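You operate a simulated robot arm through the tools that you are given. There is no shell and no other tool. Be economical: measure what you need, move in short steps, check, and stop when the job is done.

Carry out the task below with a simulated two-armed robot. There is one attempt and no reset: what you move stays moved.

Task
Put the grey case that says "bolts" from the right end of the work bench on the gasket pack there and the grey case labelled "clips" on the middle of the work bench. Stack the yellow nozzle marked "60 psi" from the right end of the work bench on top of the yellow nozzle marked "40 psi". Take the lid off the washer bottle and lay it down on the right end of the work bench. Take the red lamp and put it on the middle of the work bench. Take the yellow air bottle from the right end of the work bench and put it on top of the brown carton there. Stack the blue case labelled "straps" from the middle of the work bench on top of the blue case labelled "fuses". Fetch the traffic cone from the middle of the work bench and set it on the right end of the work bench. Stack the yellow case that says "chain" from the middle of the work bench on top of the yellow case that says "grease". Take the orange roll and put it in the open top of the tool chest. Open the wheel shutter, put the white box on the floor of the wheel locker, then shut the shutter. Put the brass cap on the left end of the work bench. Any order will do. Set down upright: grey case, air bottle, traffic cone, white box, brass cap.

Only the result counts: the job must be done as asked and must still hold three seconds after the hand-in. Knocking over, shifting, dropping, spilling or breaking anything else fails it. A push-on lid holds only when it is set on centred and level and pressed home; a screw cap is set on level and turned clockwise until tight.

Robot
Two 7-joint arms with fingered hands on one trunk, on a base that drives. Base frame: it is fixed to the floor where the robot stands at the start and does not move with it; the origin is under the middle of the robot, x ahead of it, y to its left, z up; the surface under the hand at the start is at about z = 860. Lengths are in mm, angles in degrees, forces in N, time in s.
The left shoulder is at the start at [70, 163, 949], the right one opposite. Places, roughly: air bottle [1000, -250, 1000]; blue case [750, 750, 1000]; brass cap (9x9x10 cm) [500, 1000, 900]; brown carton [1000, 250, 1000]; floor of the wheel locker [-4900, 500, 1200]; gasket pack [750, -500, 750]; grey case [750, 0, 1000]; left end of the work bench [800, 2100, 900]; middle of the work bench [800, 1100, 900]; open top of the tool chest [-2700, -2800, 1100]; orange roll [-2250, 0, 750]; red lamp [500, 0, 1000]; right end of the work bench [800, 0, 900]; traffic cone (17x17x26 cm) [900, 1100, 900]; washer bottle [500, -500, 1000]; wheel shutter [-4600, 100, 1500]; white box [-2250, -1750, 750]; yellow case [1000, 1250, 1000]; yellow nozzle [750, 0, 1000]. Payload 4 kg a hand.
The TCP of each hand is the grasp point between the finger pads, 36 mm short of the fingertips. In the tool frame z runs along the fingers and y along their closing line. Largest opening 124 mm; the body of the gripper starts 42 mm behind the TCP. The gripper is a hand of 4 fingers: y runs from the thumb to the fingers, the wrist lies at [-15, -99, -189] in the tool frame, and closing takes about 1.5 s.
Orientation is that of the tool frame in the base frame, as [roll, pitch, yaw] about the fixed x, y, z axes, in that order (R = Rz(yaw) Ry(pitch) Rx(roll)). With the fingers straight down and the wrist toward the robot, the tool's x, y and z point along [0, 1, 0], [1, 0, 0] and [0, 0, -1] of the base frame.

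Tools
- The arms move only by the tool servo_tool. It takes "left_plan", "right_plan" or both (then of equal length, played together; a hand with none holds still); each is a list of rows, each an object (a shift or turn left out is 0, a gripper value left out holds the last) with "delta_pos": the shift along the tool's x, y, z in mm, a list of three; "rot": the turn, a rotation vector about the tool's x, y, z in degrees, a list of three. In form: [{"delta_pos": [dx, dy, dz], "rot": [rx, ry, rz]}, ...]. A call has 1 to 10 rows; each row shifts and turns the commanded pose from where the row before left it, along the tool's axes as they then stand. "left_claw" and "right_claw" are, for a hand that has rows, the gripper command, from -1 (fully open) to 1 (shut), values between in proportion, set as the call begins (left out, the last holds). Rows are played at 5 a second. More than 50 mm and 8.6 degrees between two rows, or a gripper value outside its range, and nothing of the call is played. A pose out of reach is approached as far as the arm can. The call stops where the force on the tool passes 40 N (or 10 N more than at its start, if that is more) or the arm is blocked; 0.2 s more then pass. Each finger travels about 45 mm/s and halts on what it meets, pressing with about 29 N; the grip force reading is that of the motor and also rises with nothing between the fingers. The clock runs only during rows and for 0.2 s after the last one: add rows that do not move to give the fingers time. The reply holds the time, the measured pose of the TCP, the force on the tool along the base axes, the opening and the grip force, in the units named above and with some noise, with the torque about the TCP (base axes, N m) and any sound that the robot's microphone picked up, and new pictures: "show" is both (left out), scene, wrist or none (wrist: the cameras of the hands that moved).
- Cameras (640 x 400 px; columns grow to the right, rows downward): "scene" is now at [226.2, 8.8, 1203]; the picture's right is [-0.07, -1.00, 0.02], its down [-0.31, 0.00, -0.95] and it looks along [0.95, -0.07, -0.31] (base axes); focal length 214 px, centre (320, 200). "left" rides on the left gripper at [-75, -86, -123] in its tool frame; the picture's right is [-0.70, -0.34, 0.63], its down [0.64, -0.68, 0.35] and it looks along [0.32, 0.65, 0.69] (tool axes); focal length 275 px, centre (320, 200). "right" rides on the right gripper at [75, -86, -123] in its tool frame; the picture's right is [-0.70, 0.34, -0.63], its down [-0.64, -0.68, 0.35] and it looks along [-0.32, 0.65, 0.69] (tool axes); focal length 275 px, centre (320, 200). There is no depth. A picture from a camera that has moved, and an enlarged one, comes with that camera's place and axes in the base frame and with its lens. The place of the scene camera against the robot may be out by one fixed shift of up to 25 mm in any direction.
- slide_trunk(by): slides the trunk up (or, below 0, down) by that many mm; the arms and the scene camera ride with it, the base frame stays. It gives what a move gives, with no picture.
- roll_base(legs): drives the robot by 1 to 6 legs, each [ahead, left, turn to the left] in mm, mm and degrees, along the robot's own axes; the way and the turn of a leg run together, so that a leg with both is an arc; at most 1500 mm and 180 degrees a leg. The arms and the cameras ride along, it lands a little off, and it stops where it bumps. It gives what a move gives, and a new picture of the scene camera.
- finger_targets(index, middle, ring, thumb_bend, thumb_turn, hand): sets how far each is bent, from 0 (flat) to 100 (curled in); at 30 the hand is open as for a grip, at 70 the pads meet at the TCP. One left out holds its place. A second passes; each finger stops where it meets its share of the squeeze, and holds until it gets a number again. A gripper value or a shape takes the hand back. It gives what a move gives, with no picture; readings hold the bend of each and the force on the fingers (four entries, about 0 where the hand has none), thumb and palm. thumb_turn goes from beside the hand (0) to across from the fingers (100), as for a grip.
- hand_shape(shape, hand): the hand has 4 fingers and takes this shape, open, in about a second: jaw (thumb against the fingers, like two jaws); tri (thumb and two fingers); tip (a fingertip pinch); poke (one finger out to press); point (the index stretched); flat (the hand flat); cup (the hand cupped); fist (a fist). The gripper value then closes the fingers along that shape, each until it touches; the sizes above hold for jaw. It gives what a move gives, with no picture.
- pan_tilt(pan, tilt): turns the head with the scene camera to pan (to the left, within 86 degrees either way) and tilt (down, from -29 to 69), counted from straight ahead of the robot. It gives what a move gives, and a new picture of the scene camera.
- enlarge(camera, box): a new picture of the part [left, top, right, bottom] of that camera's present view, enlarged. No time passes.
- close_job(): hands the job in; it is judged then, once.

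Work in short steps. Places have to be worked out from the pictures, the camera data and where the tool is seen: move nearer, look again, correct. Check each grasp and each placing, and mend what went wrong. You have 577 turns and 360 pictures in all, those below and enlarged ones among them. Open the grippers and draw the arms clear of the work before you hand the job in, unless the task says otherwise; then end with one line.

The tools are called by a JSON object that holds its "api" and its "payload". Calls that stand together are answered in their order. servo_tool: Moves the arms, as the interface text tells. Its arguments: {"type":"object","properties":{"left_plan":{"type":"array","items":{"type":"object","properties":{"delta_pos":{"type":"array","items":{"type":"number"}},"rot":{"type":"array","items":{"type":"number"}}}}},"left_claw":{"type":"number"},"right_plan":{"type":"array","items":{"type":"object","properties":{"delta_pos":{"type":"array","items":{"type":"number"}},"rot":{"type":"array","items":{"type":"number"}}}}},"right_claw":{"type":"number"},"show":{"type":"string","enum":["both","scene","wrist","none"]}},"required":[]} The other tools are called the same way: slide_trunk (by) slides the trunk up or down; hand_shape (shape, hand) gives the hand a shape; finger_targets (index, middle, ring, thumb_bend, thumb_turn, hand) moves the fingers one by one; roll_base (legs) drives the base; pan_tilt (pan, tilt) turns the head that bears the scene camera; enlarge (camera, box) takes an enlarged picture of a part of a camera's view; close_job () hands the job in.

At the start:

```text
time_s: 0.0
left_eef_pos: [597.7, 584.7, 1241.2]
left_tool_rot: [-179.9, 0.0, 89.9]
left_contact_force: [-0.1, 0.1, -0.3]
left_moment: [0.02, 0.01, 0.02]
left_opening: 123.7
left_finger_force: 0.0
left_shape: jaw
left_bend: [30.0, 30.0, 30.0, 30.0, 98.0]
left_finger forces: [0.0, 0.0, 0.1, 0.0, 0.0, 0.0]
right_eef_pos: [670.2, -95.8, 1224.7]
right_tool_rot: [180.0, 0.1, 90.0]
right_contact_force: [0.4, 0.3, -0.4]
right_moment: [-0.02, -0.02, -0.01]
right_opening: 123.8
right_finger_force: 0.1
right_shape: jaw
right_bend: [30.0, 30.0, 30.0, 30.0, 98.0]
right_finger forces: [0.1, 0.1, 0.0, 0.0, 0.0, 0.0]
trunk travel left (down, up): [-125.0, 353.0]
robot x, y, heading: [2.3, 2.1, -0.1]
head pan, tilt: [-4.3, 1.2]
```

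scene: 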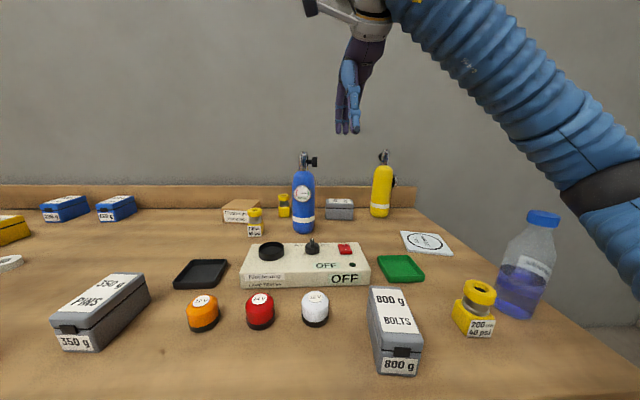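
right: 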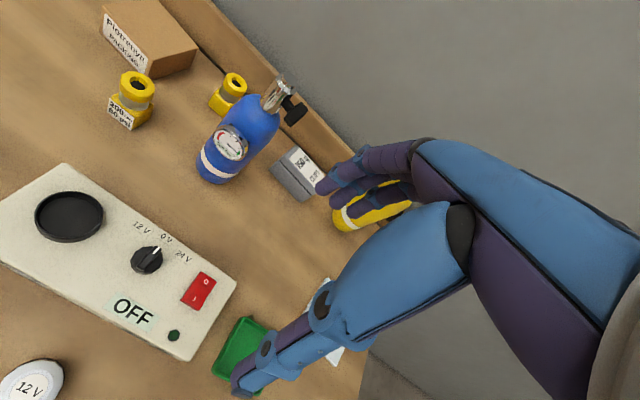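
left: 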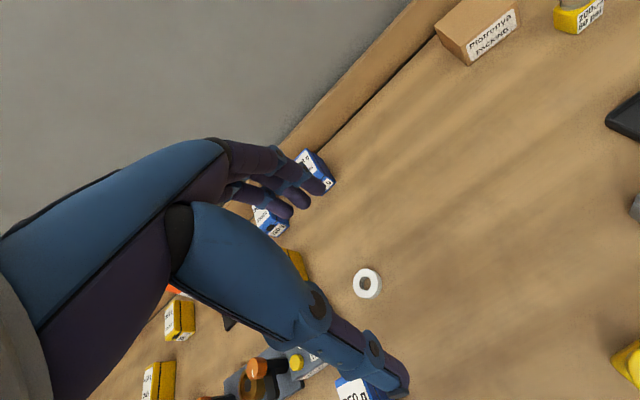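

I start by surveying the bench: enlarging the scene view to read labels.

{"api": "enlarge", "payload": {"camera": "scene", "box": [220, 140, 460, 290]}}

{"api": "pan_tilt", "payload": {"pan": 45, "tilt": 25}}

{"api": "pan_tilt", "payload": {"pan": -10, "tilt": 35}}

```text
2.67 times, centred on (340, 215) of scene
camera zoom: at [226.2, 8.8, 1203.0], right [-0.07, -1.0, 0.02], down [-0.31, 0.0, -0.95], along [0.95, -0.07, -0.31], focal length 572 px, centre (267, 160)
```

zoom: 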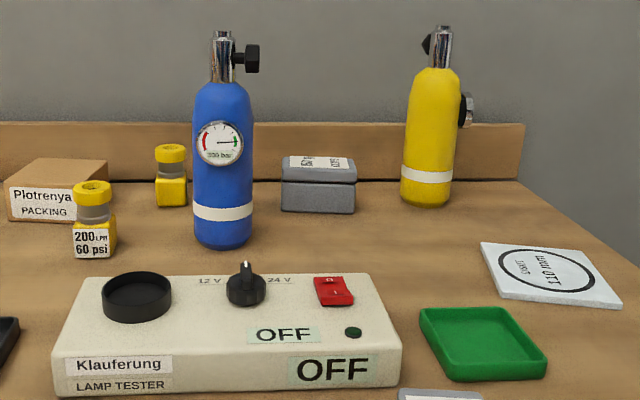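

```text
time_s: 1.2
left_eef_pos: [596.8, 583.6, 1241.1]
left_tool_rot: [-179.9, 0.0, 89.9]
left_contact_force: [-0.4, -0.6, 0.1]
left_moment: [-0.01, -0.01, -0.02]
left_opening: 123.6
left_finger_force: 0.1
left_shape: jaw
left_bend: [30.0, 30.0, 30.0, 30.0, 98.0]
left_finger forces: [0.1, 0.0, 0.0, 0.0, 0.0, 0.0]
right_eef_pos: [669.8, -95.0, 1223.8]
right_tool_rot: [-180.0, -0.1, 90.0]
right_contact_force: [0.2, -0.7, -0.6]
right_moment: [-0.03, 0.02, 0.06]
right_opening: 123.9
right_finger_force: 0.1
right_shape: jaw
right_bend: [30.0, 30.0, 30.0, 30.0, 98.0]
right_finger forces: [0.0, 0.0, 0.1, 0.0, 0.0, 0.1]
trunk travel left (down, up): [-125.0, 353.0]
robot x, y, heading: [-0.4, -2.0, 0.1]
head pan, tilt: [45.0, 25.0]
camera scene: at [191.0, 80.7, 1173.5], right [0.68, -0.71, -0.21], down [-0.55, -0.3, -0.78], along [0.49, 0.64, -0.59], focal length 214 px, centre (320, 200)
```

scene: 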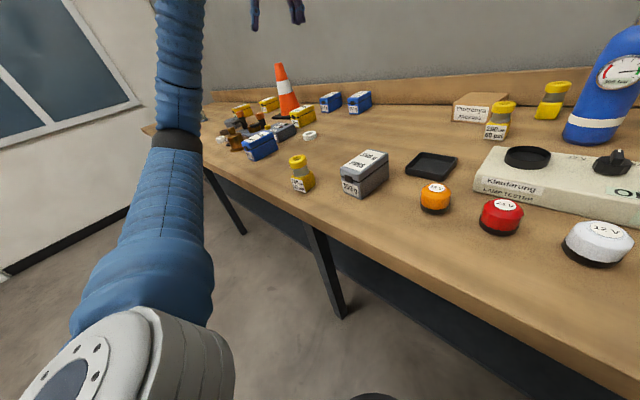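

```text
time_s: 2.4
left_eef_pos: [596.8, 584.6, 1240.0]
left_tool_rot: [179.9, 0.0, 90.0]
left_contact_force: [1.6, 0.1, 0.8]
left_moment: [0.03, 0.02, 0.0]
left_opening: 124.0
left_finger_force: 0.0
left_shape: jaw
left_bend: [30.0, 30.0, 30.0, 30.0, 98.0]
left_finger forces: [0.1, 0.0, 0.1, 0.0, 0.0, 0.0]
right_eef_pos: [668.6, -96.0, 1225.0]
right_tool_rot: [180.0, 0.0, 90.0]
right_contact_force: [1.1, -0.2, -0.2]
right_moment: [0.01, 0.0, 0.0]
right_opening: 123.7
right_finger_force: 0.0
right_shape: jaw
right_bend: [30.0, 30.0, 30.0, 30.0, 98.0]
right_finger forces: [0.0, 0.0, 0.0, 0.0, 0.1, 0.0]
trunk travel left (down, up): [-125.0, 353.0]
robot x, y, heading: [-0.6, 1.0, -0.0]
head pan, tilt: [-10.0, 35.0]
camera scene: at [207.0, 0.4, 1152.2], right [-0.17, -0.98, 0.05], down [-0.78, 0.1, -0.62], along [0.6, -0.14, -0.78], focal length 214 px, centre (320, 200)
```

scene: 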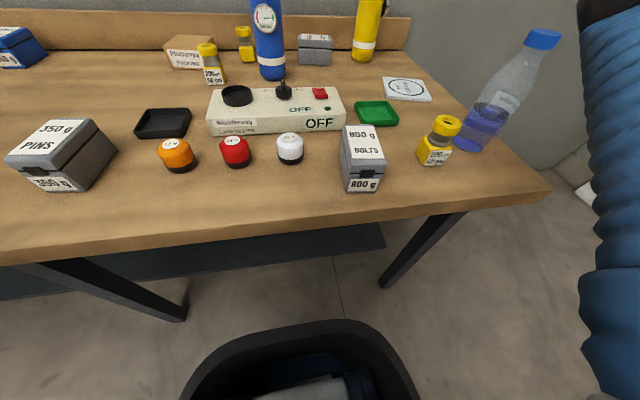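

Reading the labels on the right half.

{"api": "enlarge", "payload": {"camera": "scene", "box": [330, 0, 570, 200]}}

{"api": "enlarge", "payload": {"camera": "scene", "box": [100, 20, 340, 200]}}

{"api": "enlarge", "payload": {"camera": "right", "box": [80, 0, 400, 240]}}

```text
2.00 times, centred on (450, 100) of scene
camera zoom: at [207.0, 0.4, 1152.2], right [-0.17, -0.98, 0.05], down [-0.78, 0.1, -0.62], along [0.6, -0.14, -0.78], focal length 429 px, centre (60, 400)
```

zoom: 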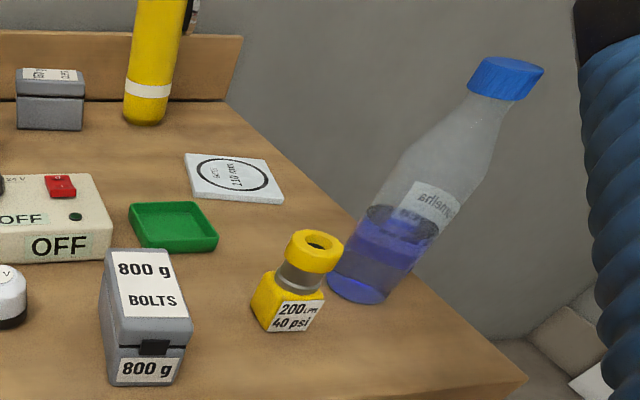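

```text
2.22 times, centred on (220, 110) of scene
camera zoom: at [207.0, 0.4, 1152.2], right [-0.17, -0.98, 0.05], down [-0.78, 0.1, -0.62], along [0.6, -0.14, -0.78], focal length 477 px, centre (542, 400)
```

zoom: 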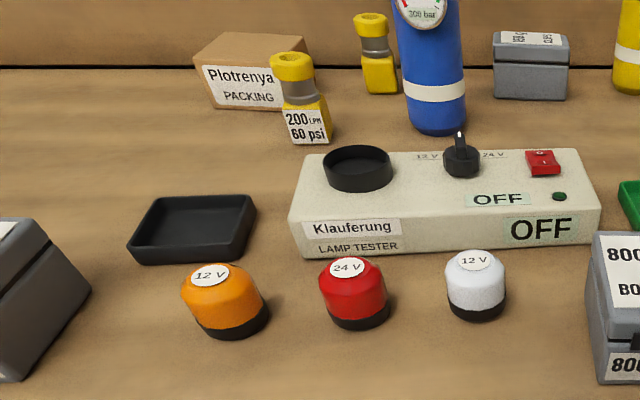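

```text
1.67 times, centred on (240, 120) of right
camera zoom: at [582.9, -21.2, 1347.5], right [0.34, -0.7, 0.63], down [-0.68, -0.64, -0.35], along [0.65, -0.32, -0.69], focal length 459 px, centre (453, 333)
```

zoom: 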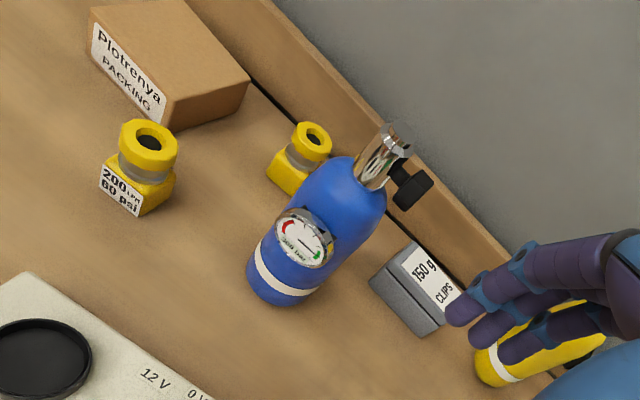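

Labels are clear: 60 psi nozzle is by the carton, 40 psi is front right, CLIPS is the case between the bottles. I back off a little so the front row is in reach and tilt the head to watch.

{"api": "roll_base", "payload": {"legs": [[-170, 0, 0]]}}

{"api": "servo_tool", "payload": {"right_plan": [{"rot": [0, 0, -8.5]}, {"rot": [0, 0, -8.5]}, {"rot": [0, 0, -8.5]}, {"rot": [0, 0, -8.5]}, {"rot": [0, 0, -8.5]}, {"rot": [0, 0, -8.5]}, {"rot": [0, 0, -8.5]}, {"rot": [0, 0, -8.5]}, {"rot": [0, 0, -8.5]}, {"rot": [0, 0, -8.5]}], "show": "both"}}

```text
time_s: 3.9
left_eef_pos: [421.8, 584.5, 1242.0]
left_tool_rot: [179.9, 0.1, 90.1]
left_contact_force: [-0.5, 0.2, 0.8]
left_moment: [0.0, -0.01, 0.01]
left_opening: 123.5
left_finger_force: 0.1
left_shape: jaw
left_bend: [30.0, 30.0, 30.0, 30.0, 98.0]
left_finger forces: [0.0, 0.0, 0.1, 0.0, 0.0, 0.0]
right_eef_pos: [495.1, -93.1, 1225.3]
right_tool_rot: [179.9, 0.0, 90.1]
right_contact_force: [-1.0, 0.6, 0.8]
right_moment: [-0.01, -0.04, -0.01]
right_opening: 123.9
right_finger_force: 0.0
right_shape: jaw
right_bend: [30.0, 30.0, 30.0, 30.0, 98.0]
right_finger forces: [0.1, 0.0, 0.1, 0.1, 0.0, 0.0]
trunk travel left (down, up): [-125.0, 353.0]
robot x, y, heading: [-173.7, -0.2, -0.1]
head pan, tilt: [-10.0, 35.0]
camera scene: at [32.8, 0.5, 1152.5], right [-0.16, -0.99, 0.05], down [-0.78, 0.1, -0.62], along [0.61, -0.14, -0.78], focal length 214 px, centre (320, 200)
```

scene: 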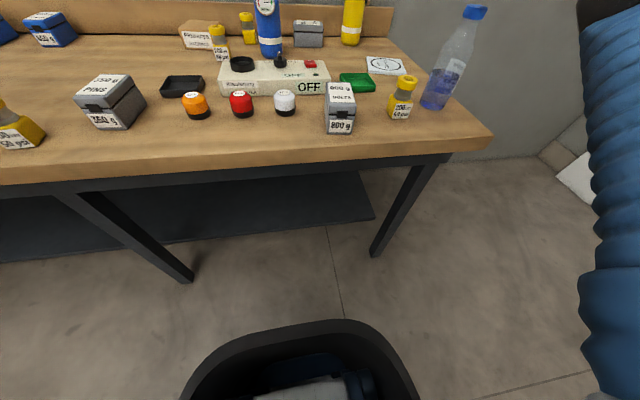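

```text
time_s: 6.1
left_eef_pos: [423.3, 585.3, 1239.9]
left_tool_rot: [-180.0, 0.0, 90.2]
left_contact_force: [0.6, -0.6, -0.1]
left_moment: [-0.02, -0.01, 0.02]
left_opening: 123.9
left_finger_force: 0.0
left_shape: jaw
left_bend: [30.0, 30.0, 30.0, 30.0, 98.0]
left_finger forces: [0.0, 0.0, 0.1, 0.0, 0.0, 0.0]
right_eef_pos: [496.4, -93.7, 1223.7]
right_tool_rot: [179.9, -0.1, 155.3]
right_contact_force: [0.4, 0.0, 0.0]
right_moment: [-0.01, 0.0, 0.0]
right_opening: 124.0
right_finger_force: 0.0
right_shape: jaw
right_bend: [30.0, 30.0, 30.0, 30.0, 98.0]
right_finger forces: [0.0, 0.1, 0.1, 0.1, 0.0, 0.0]
right hand out of reach, approached as far as the arm can: row 8, 9, 10
trunk travel left (down, up): [-125.0, 353.0]
robot x, y, heading: [-172.3, -0.3, 0.1]
head pan, tilt: [-10.0, 35.0]
camera scene: at [34.9, 1.1, 1151.9], right [-0.16, -0.99, 0.05], down [-0.78, 0.1, -0.62], along [0.6, -0.14, -0.78], focal length 214 px, centre (320, 200)
camera right: at [392.7, -141.1, 1346.7], right [0.77, 0.01, 0.63], down [0.3, -0.89, -0.35], along [0.56, 0.46, -0.69], focal length 275 px, centre (320, 200)
```

scene: 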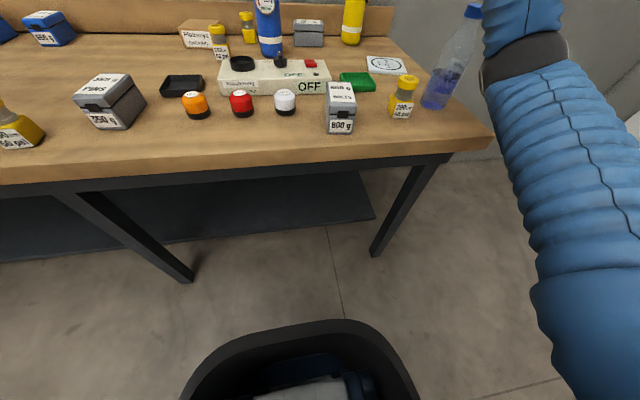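
right: 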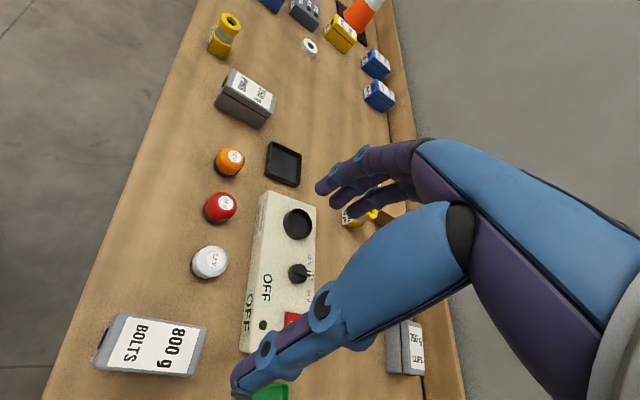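

The yaw stopped 25° short; BOLTS (top centre ≈ [481,-147], long axis nearly along x) needs the closing line across it, so I turn the robot 20° left and finish the twist and move over it.

{"api": "roll_base", "payload": {"legs": [[0, 0, 20]]}}

{"api": "servo_tool", "payload": {"right_plan": [{"delta_pos": [0, -50, 0]}, {"delta_pos": [0, -50, 0]}, {"delta_pos": [0, -50, 0]}, {"delta_pos": [0, -50, 0]}, {"delta_pos": [0, -50, 50]}, {"delta_pos": [0, -40, 50]}, {"delta_pos": [0, 0, 50]}], "show": "wrist"}}

```text
time_s: 7.5
left_eef_pos: [188.5, 752.4, 1240.6]
left_tool_rot: [-180.0, -0.1, 109.8]
left_contact_force: [0.1, 0.8, -0.3]
left_moment: [-0.01, -0.02, 0.03]
left_opening: 123.9
left_finger_force: 0.1
left_shape: jaw
left_bend: [30.0, 30.0, 30.0, 30.0, 98.0]
left_finger forces: [0.0, 0.0, 0.0, 0.0, 0.0, 0.0]
right_eef_pos: [487.8, 137.1, 1225.3]
right_tool_rot: [-180.0, 0.0, 175.0]
right_contact_force: [-0.3, -0.4, 0.4]
right_moment: [0.01, 0.03, 0.01]
right_opening: 123.9
right_finger_force: 0.0
right_shape: jaw
right_bend: [30.0, 30.0, 30.0, 30.0, 98.0]
right_finger forces: [0.0, 0.0, 0.0, 0.0, 0.0, 0.1]
trunk travel left (down, up): [-125.0, 353.0]
robot x, y, heading: [-173.2, -2.3, 20.0]
head pan, tilt: [-10.0, 35.0]
camera scene: at [26.8, 69.5, 1152.2], right [0.18, -0.98, 0.05], down [-0.77, -0.17, -0.62], along [0.62, 0.07, -0.78], focal length 214 px, centre (320, 200)
```

scene: 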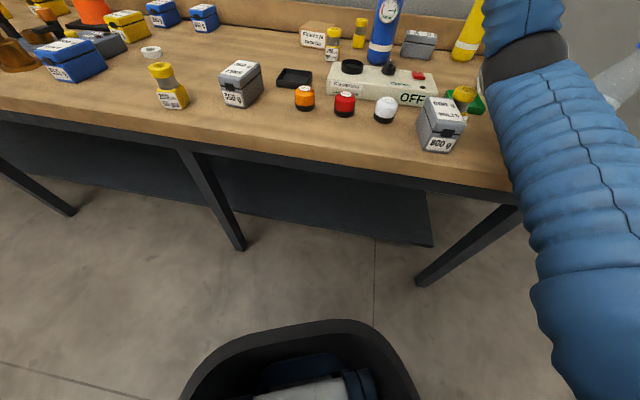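

```text
refused: row 5 steps farther than a row can; nothing moved
```

Row too long; I split it.

{"api": "servo_tool", "payload": {"right_plan": [{"delta_pos": [0, -50, 0]}, {"delta_pos": [0, -50, 0]}, {"delta_pos": [0, -50, 0]}, {"delta_pos": [0, -50, 0]}, {"delta_pos": [0, -50, 0]}, {"delta_pos": [-18, -35, 0]}, {"delta_pos": [0, 0, 50]}, {"delta_pos": [0, 0, 50]}, {"delta_pos": [0, 0, 40]}], "show": "wrist"}}

```text
time_s: 9.8
left_eef_pos: [288.3, 746.1, 1248.7]
left_tool_rot: [169.7, 0.6, 112.8]
left_contact_force: [-0.5, 0.3, 1.1]
left_moment: [-0.02, -0.06, 0.03]
left_opening: 123.9
left_finger_force: 0.0
left_shape: jaw
left_bend: [30.0, 30.0, 30.0, 30.0, 97.0]
left_finger forces: [0.0, 0.0, 0.0, 0.0, 0.1, 0.0]
right_eef_pos: [529.3, -90.9, 1151.2]
right_tool_rot: [-176.7, -2.6, 162.9]
right_contact_force: [-0.5, -0.1, 0.9]
right_moment: [0.01, -0.08, -0.04]
right_opening: 124.0
right_finger_force: 0.1
right_shape: jaw
right_bend: [30.0, 30.0, 30.0, 30.0, 98.0]
right_finger forces: [0.0, 0.0, 0.1, 0.0, 0.1, 0.0]
right hand out of reach, approached as far as the arm can: row 4, 5, 6, 8, 9
trunk travel left (down, up): [-125.0, 353.0]
robot x, y, heading: [-42.9, -22.4, 22.2]
head pan, tilt: [-10.0, 35.0]
stopped in row 9 (right hand): the arm was blocked; the commanded pose is now the measured one
camera right: at [441.0, -147.3, 1282.0], right [0.8, 0.14, 0.58], down [0.4, -0.86, -0.33], along [0.45, 0.5, -0.74], focal length 275 px, centre (320, 200)
```

right: 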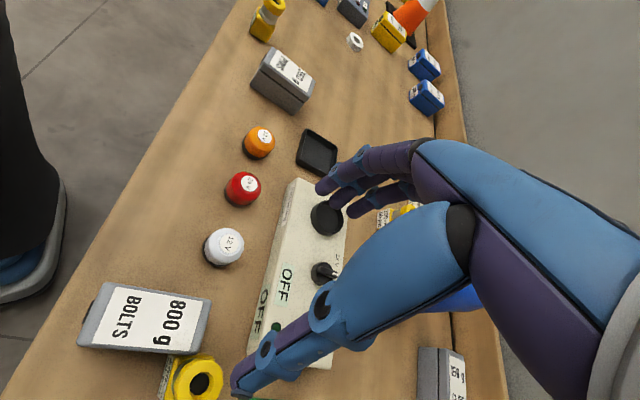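

Something odd: the base shifted 130 mm and the left arm's pose changed; let me look before moving anything.

{"api": "pan_tilt", "payload": {"pan": -30, "tilt": 35}}

{"api": "pan_tilt", "payload": {"pan": 40, "tilt": 35}}

```text
time_s: 10.6
left_eef_pos: [269.1, 723.8, 1271.9]
left_tool_rot: [169.3, -0.1, 115.9]
left_contact_force: [0.5, 0.8, 0.7]
left_moment: [-0.01, 0.0, 0.0]
left_opening: 123.8
left_finger_force: 0.1
left_shape: jaw
left_bend: [30.0, 30.0, 30.0, 30.0, 97.0]
left_finger forces: [0.1, 0.0, 0.1, 0.0, 0.0, 0.0]
right_eef_pos: [556.1, -97.8, 1158.0]
right_tool_rot: [-178.1, -1.9, 166.2]
right_contact_force: [-0.6, 0.3, 0.6]
right_moment: [-0.04, 0.01, -0.03]
right_opening: 124.0
right_finger_force: 0.1
right_shape: jaw
right_bend: [30.0, 30.0, 30.0, 30.0, 98.0]
right_finger forces: [0.0, 0.0, 0.0, 0.0, 0.1, 0.1]
trunk travel left (down, up): [-125.0, 353.0]
robot x, y, heading: [-25.4, -34.5, 25.5]
head pan, tilt: [-30.0, 35.0]
camera scene: at [97.7, 171.2, 1176.5], right [-0.08, -0.96, 0.27], down [-0.72, -0.13, -0.68], along [0.69, -0.24, -0.69], focal length 214 px, centre (320, 200)
```

scene: 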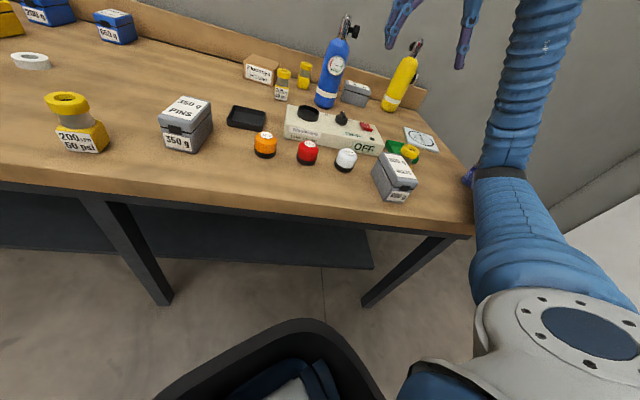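

```text
time_s: 12.0
left_eef_pos: [266.9, 725.2, 1271.8]
left_tool_rot: [169.3, -0.1, 116.0]
left_contact_force: [-0.2, -0.5, 0.8]
left_moment: [-0.01, 0.02, -0.02]
left_opening: 124.0
left_finger_force: 0.1
left_shape: jaw
left_bend: [30.0, 30.0, 30.0, 30.0, 97.0]
left_finger forces: [0.0, 0.0, 0.1, 0.0, 0.0, 0.1]
right_eef_pos: [554.5, -97.1, 1158.6]
right_tool_rot: [-178.1, -1.8, 166.5]
right_contact_force: [-1.1, -0.2, -0.4]
right_moment: [-0.02, 0.01, 0.04]
right_opening: 124.1
right_finger_force: 0.1
right_shape: jaw
right_bend: [30.0, 30.0, 30.0, 30.0, 98.0]
right_finger forces: [0.0, 0.0, 0.0, 0.1, 0.0, 0.0]
trunk travel left (down, up): [-125.0, 353.0]
robot x, y, heading: [-24.3, -31.0, 25.4]
head pan, tilt: [40.0, 35.0]
camera scene: at [46.7, 257.7, 1164.5], right [0.89, -0.45, -0.07], down [-0.39, -0.7, -0.6], along [0.22, 0.56, -0.8], focal length 214 px, centre (320, 200)
```

scene: 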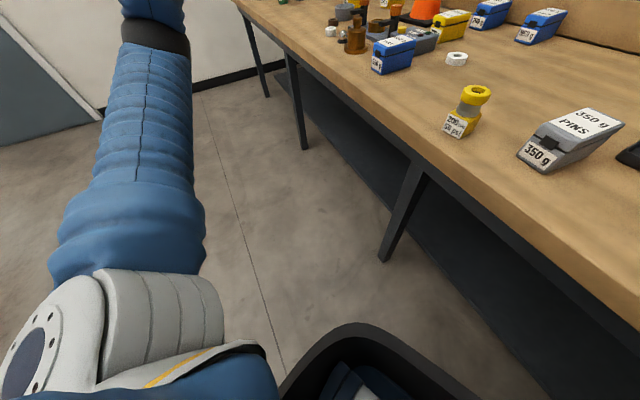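

The robot is leaning ~10°: the right elbow seems to have come down on the bench corner. I raise the trunk to lift the elbow off.

{"api": "slide_trunk", "payload": {"by": 120}}

{"api": "pan_tilt", "payload": {"pan": -40, "tilt": 35}}

```text
time_s: 12.3
left_eef_pos: [282.2, 660.4, 1314.9]
left_tool_rot: [164.0, -3.2, 120.6]
left_contact_force: [-0.1, 1.8, -0.5]
left_moment: [-0.14, -0.1, -0.06]
left_opening: 124.1
left_finger_force: 0.0
left_shape: jaw
left_bend: [30.0, 30.0, 30.0, 30.0, 98.0]
left_finger forces: [0.0, 0.1, 0.0, 0.1, 0.0, 0.0]
right_eef_pos: [595.9, -132.2, 1171.2]
right_tool_rot: [-178.8, -7.8, 160.0]
right_contact_force: [-0.2, -1.1, 0.3]
right_moment: [-0.01, -0.05, 0.01]
right_opening: 123.7
right_finger_force: 0.1
right_shape: jaw
right_bend: [30.0, 30.0, 30.0, 30.0, 98.0]
right_finger forces: [0.1, 0.0, 0.0, 0.0, 0.1, 0.1]
trunk travel left (down, up): [-128.0, 350.0]
robot x, y, heading: [-11.7, -22.7, 26.8]
head pan, tilt: [40.0, 35.0]
stopped: the arm was blocked; the commanded pose is now the measured one
```

```text
time_s: 13.8
left_eef_pos: [279.3, 661.1, 1309.9]
left_tool_rot: [164.3, -3.3, 120.8]
left_contact_force: [0.7, 0.5, 0.6]
left_moment: [0.05, 0.01, -0.01]
left_opening: 124.2
left_finger_force: 0.1
left_shape: jaw
left_bend: [30.0, 30.0, 30.0, 30.0, 97.0]
left_finger forces: [0.0, 0.1, 0.0, 0.0, 0.0, 0.0]
right_eef_pos: [599.1, -130.6, 1169.1]
right_tool_rot: [-178.2, -8.2, 160.0]
right_contact_force: [0.2, -0.5, -1.0]
right_moment: [0.03, 0.01, 0.02]
right_opening: 123.9
right_finger_force: 0.1
right_shape: jaw
right_bend: [30.0, 30.0, 30.0, 30.0, 98.0]
right_finger forces: [0.1, 0.1, 0.0, 0.0, 0.0, 0.0]
trunk travel left (down, up): [-128.0, 350.0]
robot x, y, heading: [-11.7, -31.6, 26.7]
head pan, tilt: [-40.0, 35.0]
camera scene: at [90.5, 179.5, 1184.5], right [-0.22, -0.93, 0.3], down [-0.7, -0.07, -0.71], along [0.68, -0.37, -0.63], focal length 214 px, centre (320, 200)
```

scene: 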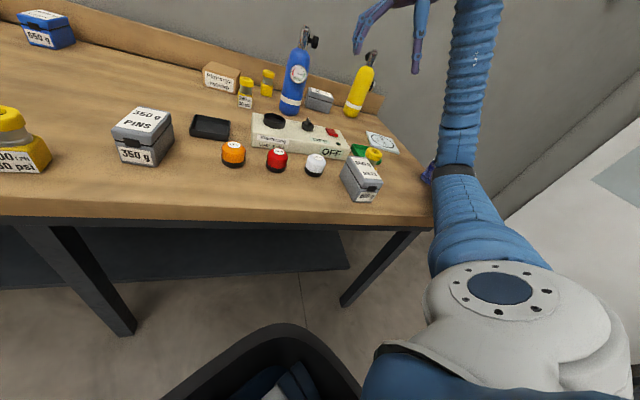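

Raising made the lean worse, so I undo with tiny test: retract the right hand upward and look at the tilt reading.

{"api": "servo_tool", "payload": {"right_plan": [{"delta_pos": [0, 20, -30]}, {"delta_pos": [0, 20, -30]}], "show": "wrist"}}

```text
time_s: 14.2
left_eef_pos: [314.5, 592.4, 1358.5]
left_tool_rot: [158.3, -2.2, 124.9]
left_contact_force: [-0.5, 2.7, -1.2]
left_moment: [-0.21, -0.13, -0.11]
left_opening: 123.9
left_finger_force: 0.0
left_shape: jaw
left_bend: [30.0, 30.0, 30.0, 30.0, 98.0]
left_finger forces: [0.0, 0.0, 0.0, 0.0, 0.0, 0.0]
right_eef_pos: [628.9, -194.8, 1190.4]
right_tool_rot: [178.7, -14.1, 152.0]
right_contact_force: [0.2, 0.6, -0.4]
right_moment: [-0.02, 0.07, -0.01]
right_opening: 124.0
right_finger_force: 0.1
right_shape: jaw
right_bend: [30.0, 30.0, 30.0, 30.0, 98.0]
right_finger forces: [0.0, 0.1, 0.1, 0.0, 0.1, 0.0]
trunk travel left (down, up): [-128.0, 350.0]
robot x, y, heading: [-10.0, -44.9, 25.0]
head pan, tilt: [-40.0, 35.0]
stopped in row 1 (left hand): the arm was blocked; the commanded pose is now the measured one
camera right: at [548.5, -253.5, 1325.1], right [0.89, -0.11, 0.45], down [0.16, -0.85, -0.51], along [0.44, 0.52, -0.73], focal length 275 px, centre (320, 200)
```

right: 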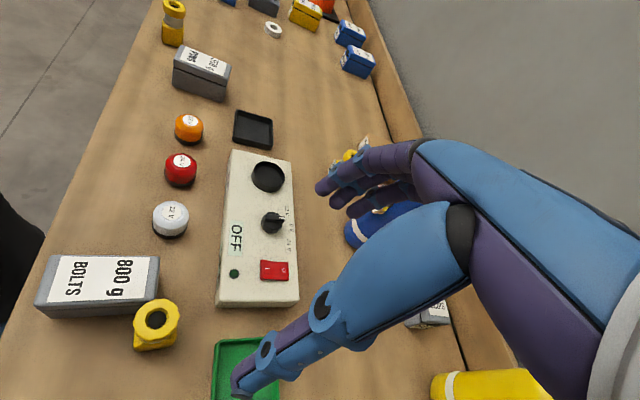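

The left arm is reported blocked now. I need to see what it is touching: look down at the base and both sides.

{"api": "pan_tilt", "payload": {"pan": 0, "tilt": 65}}

{"api": "pan_tilt", "payload": {"pan": 80, "tilt": 30}}

{"api": "pan_tilt", "payload": {"pan": -80, "tilt": 30}}

```text
time_s: 15.2
left_eef_pos: [326.8, 598.6, 1349.8]
left_tool_rot: [158.8, -2.4, 124.8]
left_contact_force: [0.2, 0.8, 0.0]
left_moment: [-0.07, 0.04, 0.01]
left_opening: 124.1
left_finger_force: 0.0
left_shape: jaw
left_bend: [30.0, 30.0, 30.0, 30.0, 98.0]
left_finger forces: [0.1, 0.0, 0.1, 0.1, 0.1, 0.1]
right_eef_pos: [631.7, -191.6, 1187.1]
right_tool_rot: [179.5, -14.0, 151.0]
right_contact_force: [0.3, -0.3, -0.6]
right_moment: [-0.03, 0.02, 0.0]
right_opening: 124.0
right_finger_force: 0.1
right_shape: jaw
right_bend: [30.0, 30.0, 30.0, 30.0, 98.0]
right_finger forces: [0.0, 0.0, 0.0, 0.0, 0.0, 0.1]
trunk travel left (down, up): [-128.0, 350.0]
robot x, y, heading: [-8.2, -46.8, 25.1]
head pan, tilt: [0.0, 65.0]
camera scene: at [45.8, 232.2, 1145.8], right [0.41, -0.89, 0.2], down [-0.88, -0.44, -0.16], along [0.23, -0.11, -0.97], focal length 214 px, centre (320, 200)
```

scene: 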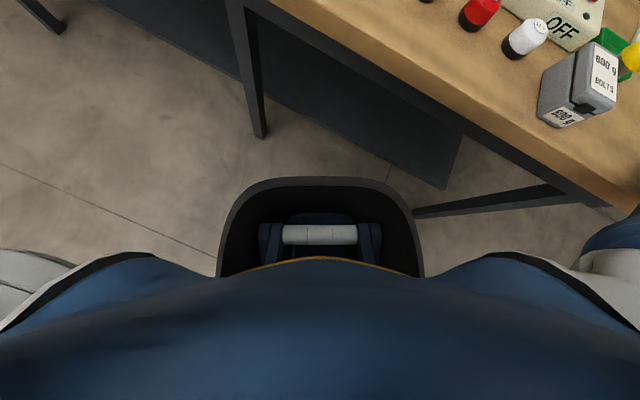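

```text
time_s: 16.8
left_eef_pos: [321.6, 597.4, 1353.5]
left_tool_rot: [158.4, -2.4, 124.9]
left_contact_force: [0.6, 0.2, -0.3]
left_moment: [0.03, 0.03, 0.01]
left_opening: 123.9
left_finger_force: 0.0
left_shape: jaw
left_bend: [30.0, 30.0, 30.0, 30.0, 98.0]
left_finger forces: [0.0, 0.0, 0.1, 0.0, 0.0, 0.0]
right_eef_pos: [629.7, -191.9, 1187.4]
right_tool_rot: [179.2, -14.0, 151.6]
right_contact_force: [0.5, -0.2, 0.4]
right_moment: [-0.02, 0.07, 0.02]
right_opening: 123.9
right_finger_force: 0.0
right_shape: jaw
right_bend: [30.0, 30.0, 30.0, 30.0, 98.0]
right_finger forces: [0.1, 0.0, 0.1, 0.1, 0.0, 0.0]
trunk travel left (down, up): [-128.0, 350.0]
robot x, y, heading: [-8.7, -45.4, 25.1]
head pan, tilt: [80.0, 30.0]
camera scene: at [-26.6, 307.2, 1186.1], right [0.95, 0.2, -0.23], down [-0.02, -0.72, -0.7], along [-0.3, 0.67, -0.68], focal length 214 px, centre (320, 200)
```

scene: 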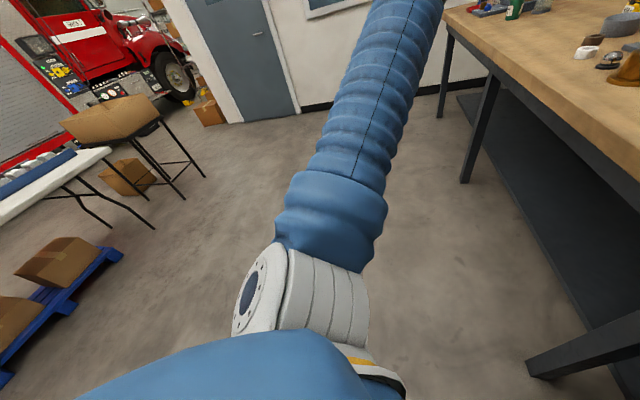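

```text
time_s: 19.2
left_eef_pos: [319.0, 598.4, 1352.8]
left_tool_rot: [158.5, -2.4, 125.1]
left_contact_force: [0.0, -0.6, 1.0]
left_moment: [-0.03, 0.02, 0.0]
left_opening: 124.1
left_finger_force: 0.2
left_shape: jaw
left_bend: [30.0, 30.0, 30.0, 30.0, 98.0]
left_finger forces: [0.0, 0.0, 0.0, 0.0, 0.0, 0.0]
right_eef_pos: [628.2, -191.1, 1187.1]
right_tool_rot: [179.3, -14.0, 151.5]
right_contact_force: [-0.4, 0.7, -0.2]
right_moment: [0.03, -0.01, 0.01]
right_opening: 124.0
right_finger_force: 0.0
right_shape: jaw
right_bend: [30.0, 30.0, 30.0, 30.0, 98.0]
right_finger forces: [0.0, 0.0, 0.1, 0.1, 0.1, 0.1]
trunk travel left (down, up): [-128.0, 350.0]
robot x, y, heading: [-6.9, -51.1, 24.8]
head pan, tilt: [-80.0, 30.0]
camera scene: at [45.5, 149.7, 1221.1], right [-0.81, -0.51, 0.3], down [-0.43, 0.16, -0.89], along [0.4, -0.85, -0.34], focal length 214 px, centre (320, 200)
```

scene: 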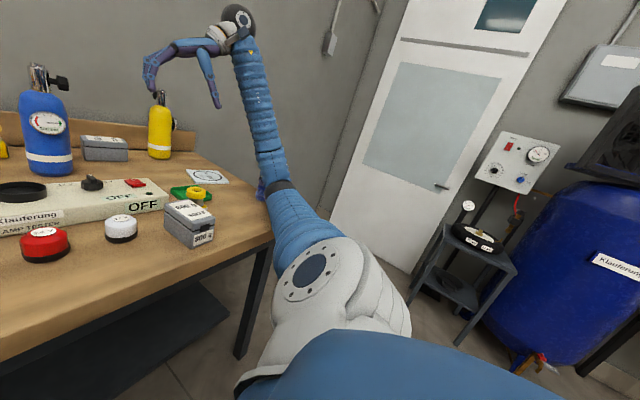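

The robot leans left with the right elbow near the bench's right front corner. Zooming there to see the contact and whether the washer bottle is fine.

{"api": "enlarge", "payload": {"camera": "scene", "box": [190, 90, 350, 230]}}

```text
2.86 times, centred on (270, 160) of scene
camera zoom: at [45.5, 149.7, 1221.1], right [-0.81, -0.51, 0.3], down [-0.43, 0.16, -0.89], along [0.4, -0.85, -0.34], focal length 613 px, centre (463, 314)
```

zoom: 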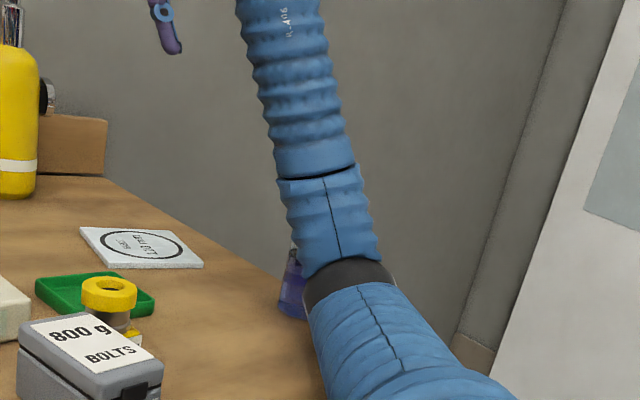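

The bottle still stands behind the elbow, which rests on the bench's front corner. I drive the base straight back to draw the elbow off the edge, away from everything.

{"api": "roll_base", "payload": {"legs": [[-150, 0, 0]]}}

```text
time_s: 20.0
left_eef_pos: [470.3, 630.7, 1396.1]
left_tool_rot: [156.2, 13.9, 143.2]
left_contact_force: [-3.8, 2.5, 1.6]
left_moment: [-0.15, -0.15, -0.12]
left_opening: 123.9
left_finger_force: 0.0
left_shape: jaw
left_bend: [30.0, 30.0, 30.0, 30.0, 98.0]
left_finger forces: [0.0, 0.0, 0.0, 0.0, 0.0, 0.0]
right_eef_pos: [729.2, -318.4, 1147.4]
right_tool_rot: [-176.6, -25.7, 119.7]
right_contact_force: [-1.0, -0.5, 0.2]
right_moment: [0.0, -0.04, -0.04]
right_opening: 123.8
right_finger_force: 0.1
right_shape: jaw
right_bend: [30.0, 30.0, 30.0, 30.0, 98.0]
right_finger forces: [0.0, 0.0, 0.1, 0.0, 0.1, 0.0]
trunk travel left (down, up): [-128.0, 350.0]
robot x, y, heading: [87.3, -127.4, 20.3]
head pan, tilt: [-80.0, 30.0]
stopped in leg 1: the robot was blocked; the commanded pose is now the measured one
camera scene: at [75.7, 255.4, 1208.5], right [-0.87, -0.39, 0.31], down [-0.35, 0.04, -0.94], along [0.35, -0.92, -0.17], focal length 214 px, centre (320, 200)
```

scene: 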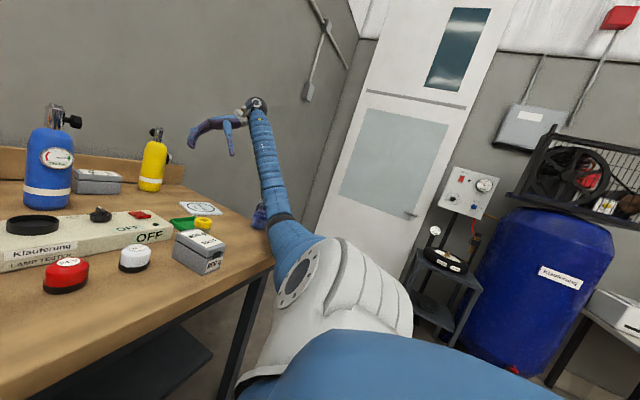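

The base shifted further; the right elbow pressing down on the bench fits the readings. I now command the right hand firmly up and forward to straighten the arm and lift the elbow off.

{"api": "servo_tool", "payload": {"right_plan": [{"delta_pos": [10, 15, -46]}, {"delta_pos": [10, 15, -46]}, {"delta_pos": [10, 15, -46]}, {"delta_pos": [10, 15, -46]}], "show": "scene"}}

```text
time_s: 20.3
left_eef_pos: [582.9, 649.9, 1366.6]
left_tool_rot: [156.7, 17.6, 152.5]
left_contact_force: [0.9, 1.8, 0.2]
left_moment: [-0.15, 0.1, -0.03]
left_opening: 124.1
left_finger_force: 0.2
left_shape: jaw
left_bend: [30.0, 30.0, 30.0, 30.0, 97.0]
left_finger forces: [0.1, 0.1, 0.0, 0.0, 0.0, 0.0]
right_eef_pos: [720.0, -429.7, 1102.4]
right_tool_rot: [-170.4, -27.0, 96.3]
right_contact_force: [0.4, 0.2, 0.6]
right_moment: [-0.02, 0.03, 0.03]
right_opening: 123.8
right_finger_force: 0.0
right_shape: jaw
right_bend: [30.0, 30.0, 30.0, 30.0, 98.0]
right_finger forces: [0.0, 0.0, 0.1, 0.0, 0.1, 0.0]
right hand out of reach, approached as far as the arm can: row 1
trunk travel left (down, up): [-128.0, 350.0]
robot x, y, heading: [98.8, -144.1, 17.4]
head pan, tilt: [-80.0, 30.0]
stopped in row 1 (left hand): the arm was blocked; the commanded pose is now the measured one
camera scene: at [109.0, 314.1, 1183.2], right [-0.89, -0.31, 0.34], down [-0.36, 0.0, -0.93], along [0.29, -0.95, -0.11], focal length 214 px, centre (320, 200)
```

scene: 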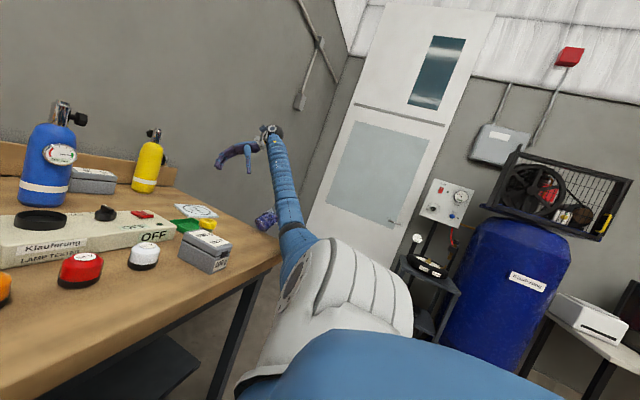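

Still worse. I take a neutral head view (pan 0, level) to measure the true lean before trying anything else.

{"api": "pan_tilt", "payload": {"pan": 0, "tilt": 20}}

{"api": "enlarge", "payload": {"camera": "left", "box": [0, 0, 640, 400]}}

{"api": "enlarge", "payload": {"camera": "right", "box": [0, 0, 640, 400]}}

```text
time_s: 21.8
left_eef_pos: [735.4, -154.9, 1421.3]
left_tool_rot: [140.4, -12.0, 136.0]
left_contact_force: [-4.9, -6.6, 0.1]
left_moment: [0.45, -0.28, -0.02]
left_opening: 123.9
left_finger_force: 0.0
left_shape: jaw
left_bend: [30.0, 30.0, 30.0, 30.0, 97.0]
left_finger forces: [0.0, 0.1, 0.0, 0.1, 0.1, 0.0]
right_eef_pos: [796.4, -859.9, 695.3]
right_tool_rot: [-169.7, -61.3, 102.3]
right_contact_force: [-0.8, 1.1, 0.1]
right_moment: [0.01, 0.02, 0.04]
right_opening: 124.1
right_finger_force: 0.0
right_shape: jaw
right_bend: [30.0, 30.0, 30.0, 30.0, 98.0]
right_finger forces: [0.0, 0.1, 0.0, 0.2, 0.0, 0.0]
trunk travel left (down, up): [-128.0, 350.0]
robot x, y, heading: [47.6, -140.2, 13.7]
head pan, tilt: [0.0, 20.0]
camera scene: at [295.7, -186.4, 1184.1], right [0.23, -0.97, -0.1], down [-0.61, -0.06, -0.79], along [0.76, 0.25, -0.6], focal length 214 px, centre (320, 200)
```

scene: 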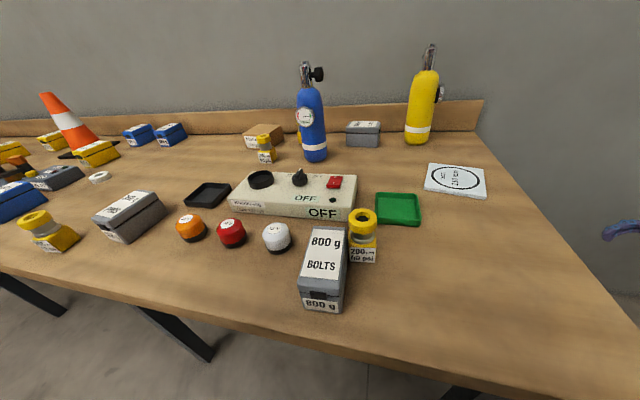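

```text
1.00 times, centred on (320, 200) of left (not enlarged: the box is as wide or as high as the picture)
camera zoom: at [695.2, -316.8, 1446.4], right [0.48, -0.27, -0.83], down [-0.77, 0.32, -0.55], along [0.41, 0.91, -0.05], focal length 275 px, centre (320, 200)
```

zoom: 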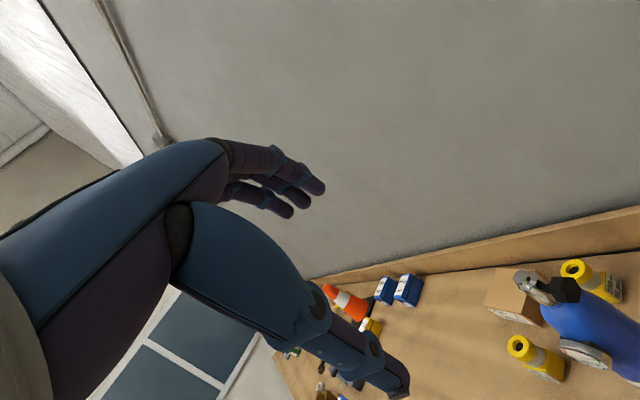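

```text
1.00 times, centred on (320, 200) of right (not enlarged: the box is as wide or as high as the picture)
camera zoom: at [752.3, -955.7, 826.2], right [0.61, -0.71, -0.34], down [-0.69, -0.27, -0.67], along [0.39, 0.65, -0.66], focal length 275 px, centre (320, 200)
```

zoom: 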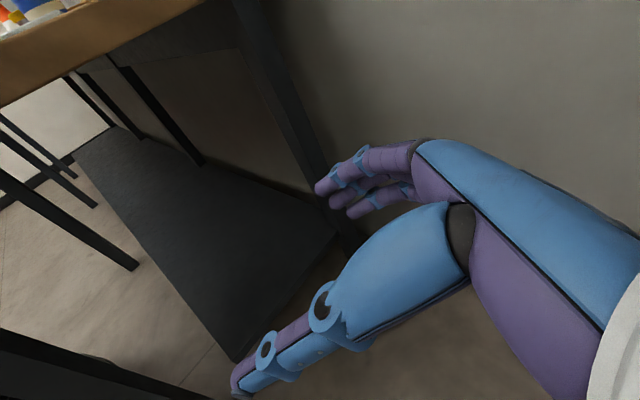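

The elbow slid off the bench end and the washer bottle is gone from the bench — the arm knocked it. First I recover the robot: drive straight back away from the bench.

{"api": "roll_base", "payload": {"legs": [[-250, 0, 0]]}}

```text
time_s: 22.7
left_eef_pos: [791.2, -171.1, 1357.6]
left_tool_rot: [154.5, -3.0, 103.8]
left_contact_force: [0.5, -0.9, 0.4]
left_moment: [0.1, 0.04, 0.07]
left_opening: 123.9
left_finger_force: 0.0
left_shape: jaw
left_bend: [30.0, 30.0, 30.0, 30.0, 98.0]
left_finger forces: [0.0, 0.1, 0.0, 0.0, 0.1, 0.0]
right_eef_pos: [869.7, -736.1, 804.2]
right_tool_rot: [179.4, -59.0, 114.5]
right_contact_force: [0.3, 0.7, -1.2]
right_moment: [0.09, 0.09, 0.14]
right_opening: 123.9
right_finger_force: 0.1
right_shape: jaw
right_bend: [30.0, 30.0, 30.0, 30.0, 97.0]
right_finger forces: [0.0, 0.1, 0.0, 0.0, 0.0, 0.1]
trunk travel left (down, up): [-128.0, 350.0]
robot x, y, heading: [157.1, -148.5, 7.8]
head pan, tilt: [0.0, 20.0]
stopped in leg 1: the robot was blocked; the commanded pose is now the measured one
camera scene: at [438.1, -354.2, 1186.8], right [0.13, -0.97, -0.22], down [-0.63, 0.09, -0.77], along [0.76, 0.24, -0.6], focal length 214 px, centre (320, 200)
```

scene: 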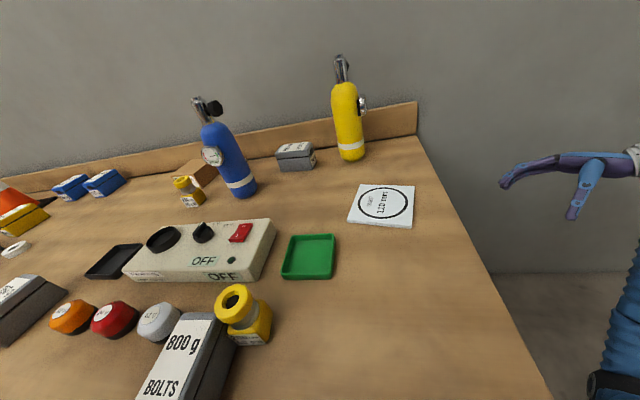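

The base crept forward again instead of back; I check for movement and look down at base and right arm.

{"api": "pan_tilt", "payload": {"pan": 0, "tilt": 65}}

{"api": "pan_tilt", "payload": {"pan": -70, "tilt": 40}}

```text
time_s: 23.8
left_eef_pos: [688.4, 124.8, 1375.3]
left_tool_rot: [151.6, 7.5, 119.3]
left_contact_force: [0.3, 0.6, -0.5]
left_moment: [-0.01, 0.0, -0.03]
left_opening: 124.0
left_finger_force: 0.1
left_shape: jaw
left_bend: [30.0, 30.0, 30.0, 30.0, 98.0]
left_finger forces: [0.0, 0.0, 0.0, 0.1, 0.0, 0.1]
right_eef_pos: [792.2, -623.4, 867.0]
right_tool_rot: [-176.5, -49.5, 112.4]
right_contact_force: [-0.9, -0.5, -0.5]
right_moment: [-0.03, -0.03, 0.01]
right_opening: 124.0
right_finger_force: 0.0
right_shape: jaw
right_bend: [30.0, 30.0, 30.0, 30.0, 97.0]
right_finger forces: [0.1, 0.0, 0.1, 0.0, 0.1, 0.0]
trunk travel left (down, up): [-128.0, 350.0]
robot x, y, heading: [124.6, -140.6, 10.1]
head pan, tilt: [0.0, 65.0]
camera scene: at [280.5, -88.9, 1123.9], right [0.17, -0.98, 0.01], down [-0.97, -0.17, -0.15], along [0.15, 0.02, -0.99], focal length 214 px, centre (320, 200)
```

scene: 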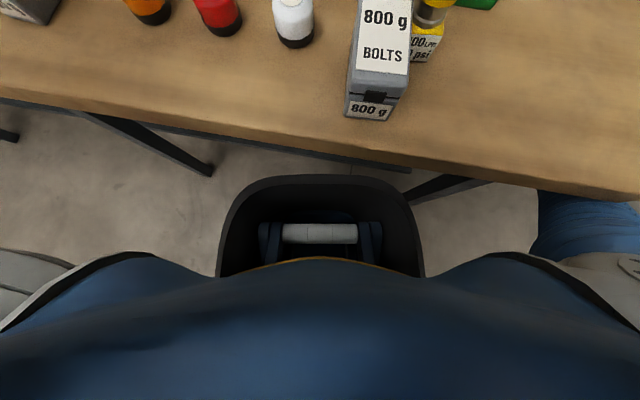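

```text
time_s: 25.2
left_eef_pos: [682.2, 120.2, 1377.7]
left_tool_rot: [151.5, 7.5, 119.3]
left_contact_force: [-1.0, 0.2, 0.3]
left_moment: [0.04, 0.01, -0.03]
left_opening: 124.0
left_finger_force: 0.0
left_shape: jaw
left_bend: [30.0, 30.0, 30.0, 30.0, 98.0]
left_finger forces: [0.0, 0.1, 0.0, 0.0, 0.1, 0.0]
right_eef_pos: [792.5, -624.0, 866.2]
right_tool_rot: [-176.6, -49.7, 112.9]
right_contact_force: [-0.4, 0.8, 0.7]
right_moment: [0.03, 0.02, 0.0]
right_opening: 123.9
right_finger_force: 0.1
right_shape: jaw
right_bend: [30.0, 30.0, 30.0, 30.0, 97.0]
right_finger forces: [0.0, 0.0, 0.0, 0.0, 0.0, 0.1]
trunk travel left (down, up): [-128.0, 350.0]
robot x, y, heading: [128.2, -141.3, 10.2]
head pan, tilt: [-70.0, 40.0]
camera scene: at [271.4, -176.4, 1166.1], right [-0.83, -0.49, 0.26], down [-0.52, 0.52, -0.68], along [0.2, -0.7, -0.69], focal length 214 px, centre (320, 200)
```

scene: 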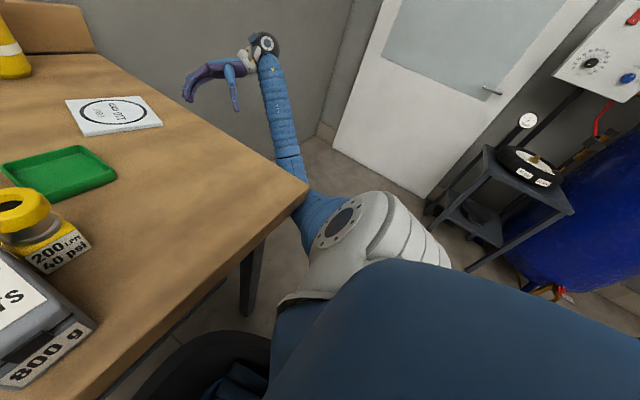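

Now the robot stands upright again (camera level), with the right upper arm below the bench corner. I back off diagonally, away from bench and to the right.

{"api": "roll_base", "payload": {"legs": [[-60, -60, 0]]}}

```text
time_s: 25.9
left_eef_pos: [689.2, 115.4, 1380.3]
left_tool_rot: [151.5, 7.0, 119.1]
left_contact_force: [-0.5, 0.4, -0.3]
left_moment: [0.02, -0.03, 0.01]
left_opening: 123.8
left_finger_force: 0.0
left_shape: jaw
left_bend: [30.0, 30.0, 30.0, 30.0, 98.0]
left_finger forces: [0.0, 0.0, 0.0, 0.0, 0.1, 0.0]
right_eef_pos: [792.0, -627.9, 860.2]
right_tool_rot: [-175.8, -50.2, 112.0]
right_contact_force: [0.5, -0.5, 0.1]
right_moment: [0.01, 0.0, -0.01]
right_opening: 124.1
right_finger_force: 0.0
right_shape: jaw
right_bend: [30.0, 30.0, 30.0, 30.0, 97.0]
right_finger forces: [0.1, 0.0, 0.1, 0.0, 0.1, 0.1]
trunk travel left (down, up): [-128.0, 350.0]
robot x, y, heading: [122.2, -144.2, 9.6]
head pan, tilt: [-70.0, 40.0]
stopped in leg 1: the robot was blocked; the commanded pose is now the measured one
camera scene: at [275.3, -179.1, 1168.9], right [-0.83, -0.49, 0.26], down [-0.52, 0.52, -0.67], along [0.19, -0.7, -0.69], focal length 214 px, centre (320, 200)
```

scene: 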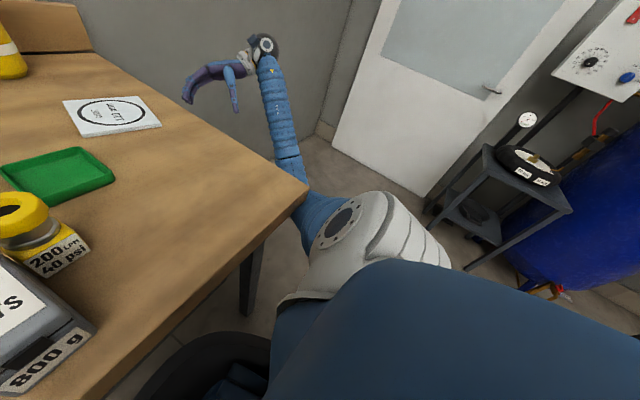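

Blocked; I try moving purely to the right.

{"api": "roll_base", "payload": {"legs": [[0, -80, 0]]}}

```text
time_s: 27.0
left_eef_pos: [708.4, 36.7, 1377.1]
left_tool_rot: [151.7, 7.0, 119.0]
left_contact_force: [-0.8, 0.5, -0.2]
left_moment: [0.0, -0.06, 0.03]
left_opening: 124.1
left_finger_force: 0.1
left_shape: jaw
left_bend: [30.0, 30.0, 30.0, 30.0, 98.0]
left_finger forces: [0.0, 0.1, 0.0, 0.0, 0.0, 0.1]
right_eef_pos: [809.4, -706.1, 856.0]
right_tool_rot: [-175.6, -50.3, 111.8]
right_contact_force: [0.6, 0.8, 0.4]
right_moment: [0.0, 0.01, 0.03]
right_opening: 124.1
right_finger_force: 0.0
right_shape: jaw
right_bend: [30.0, 30.0, 30.0, 30.0, 97.0]
right_finger forces: [0.0, 0.0, 0.0, 0.1, 0.0, 0.1]
trunk travel left (down, up): [-128.0, 350.0]
robot x, y, heading: [133.4, -217.2, 10.1]
head pan, tilt: [-70.0, 40.0]
camera scene: at [293.0, -257.7, 1165.9], right [-0.83, -0.49, 0.27], down [-0.53, 0.52, -0.67], along [0.19, -0.7, -0.69], focal length 214 px, centre (320, 200)
```

scene: 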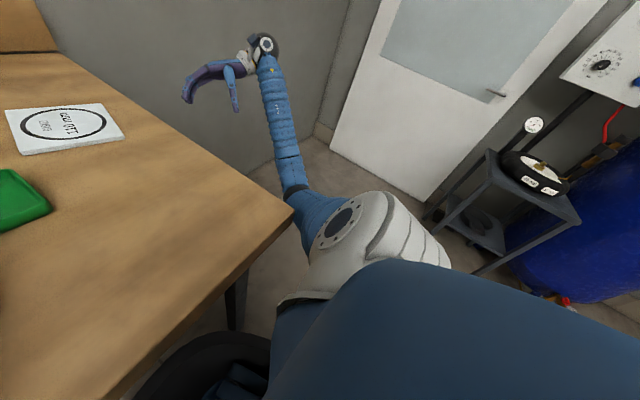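

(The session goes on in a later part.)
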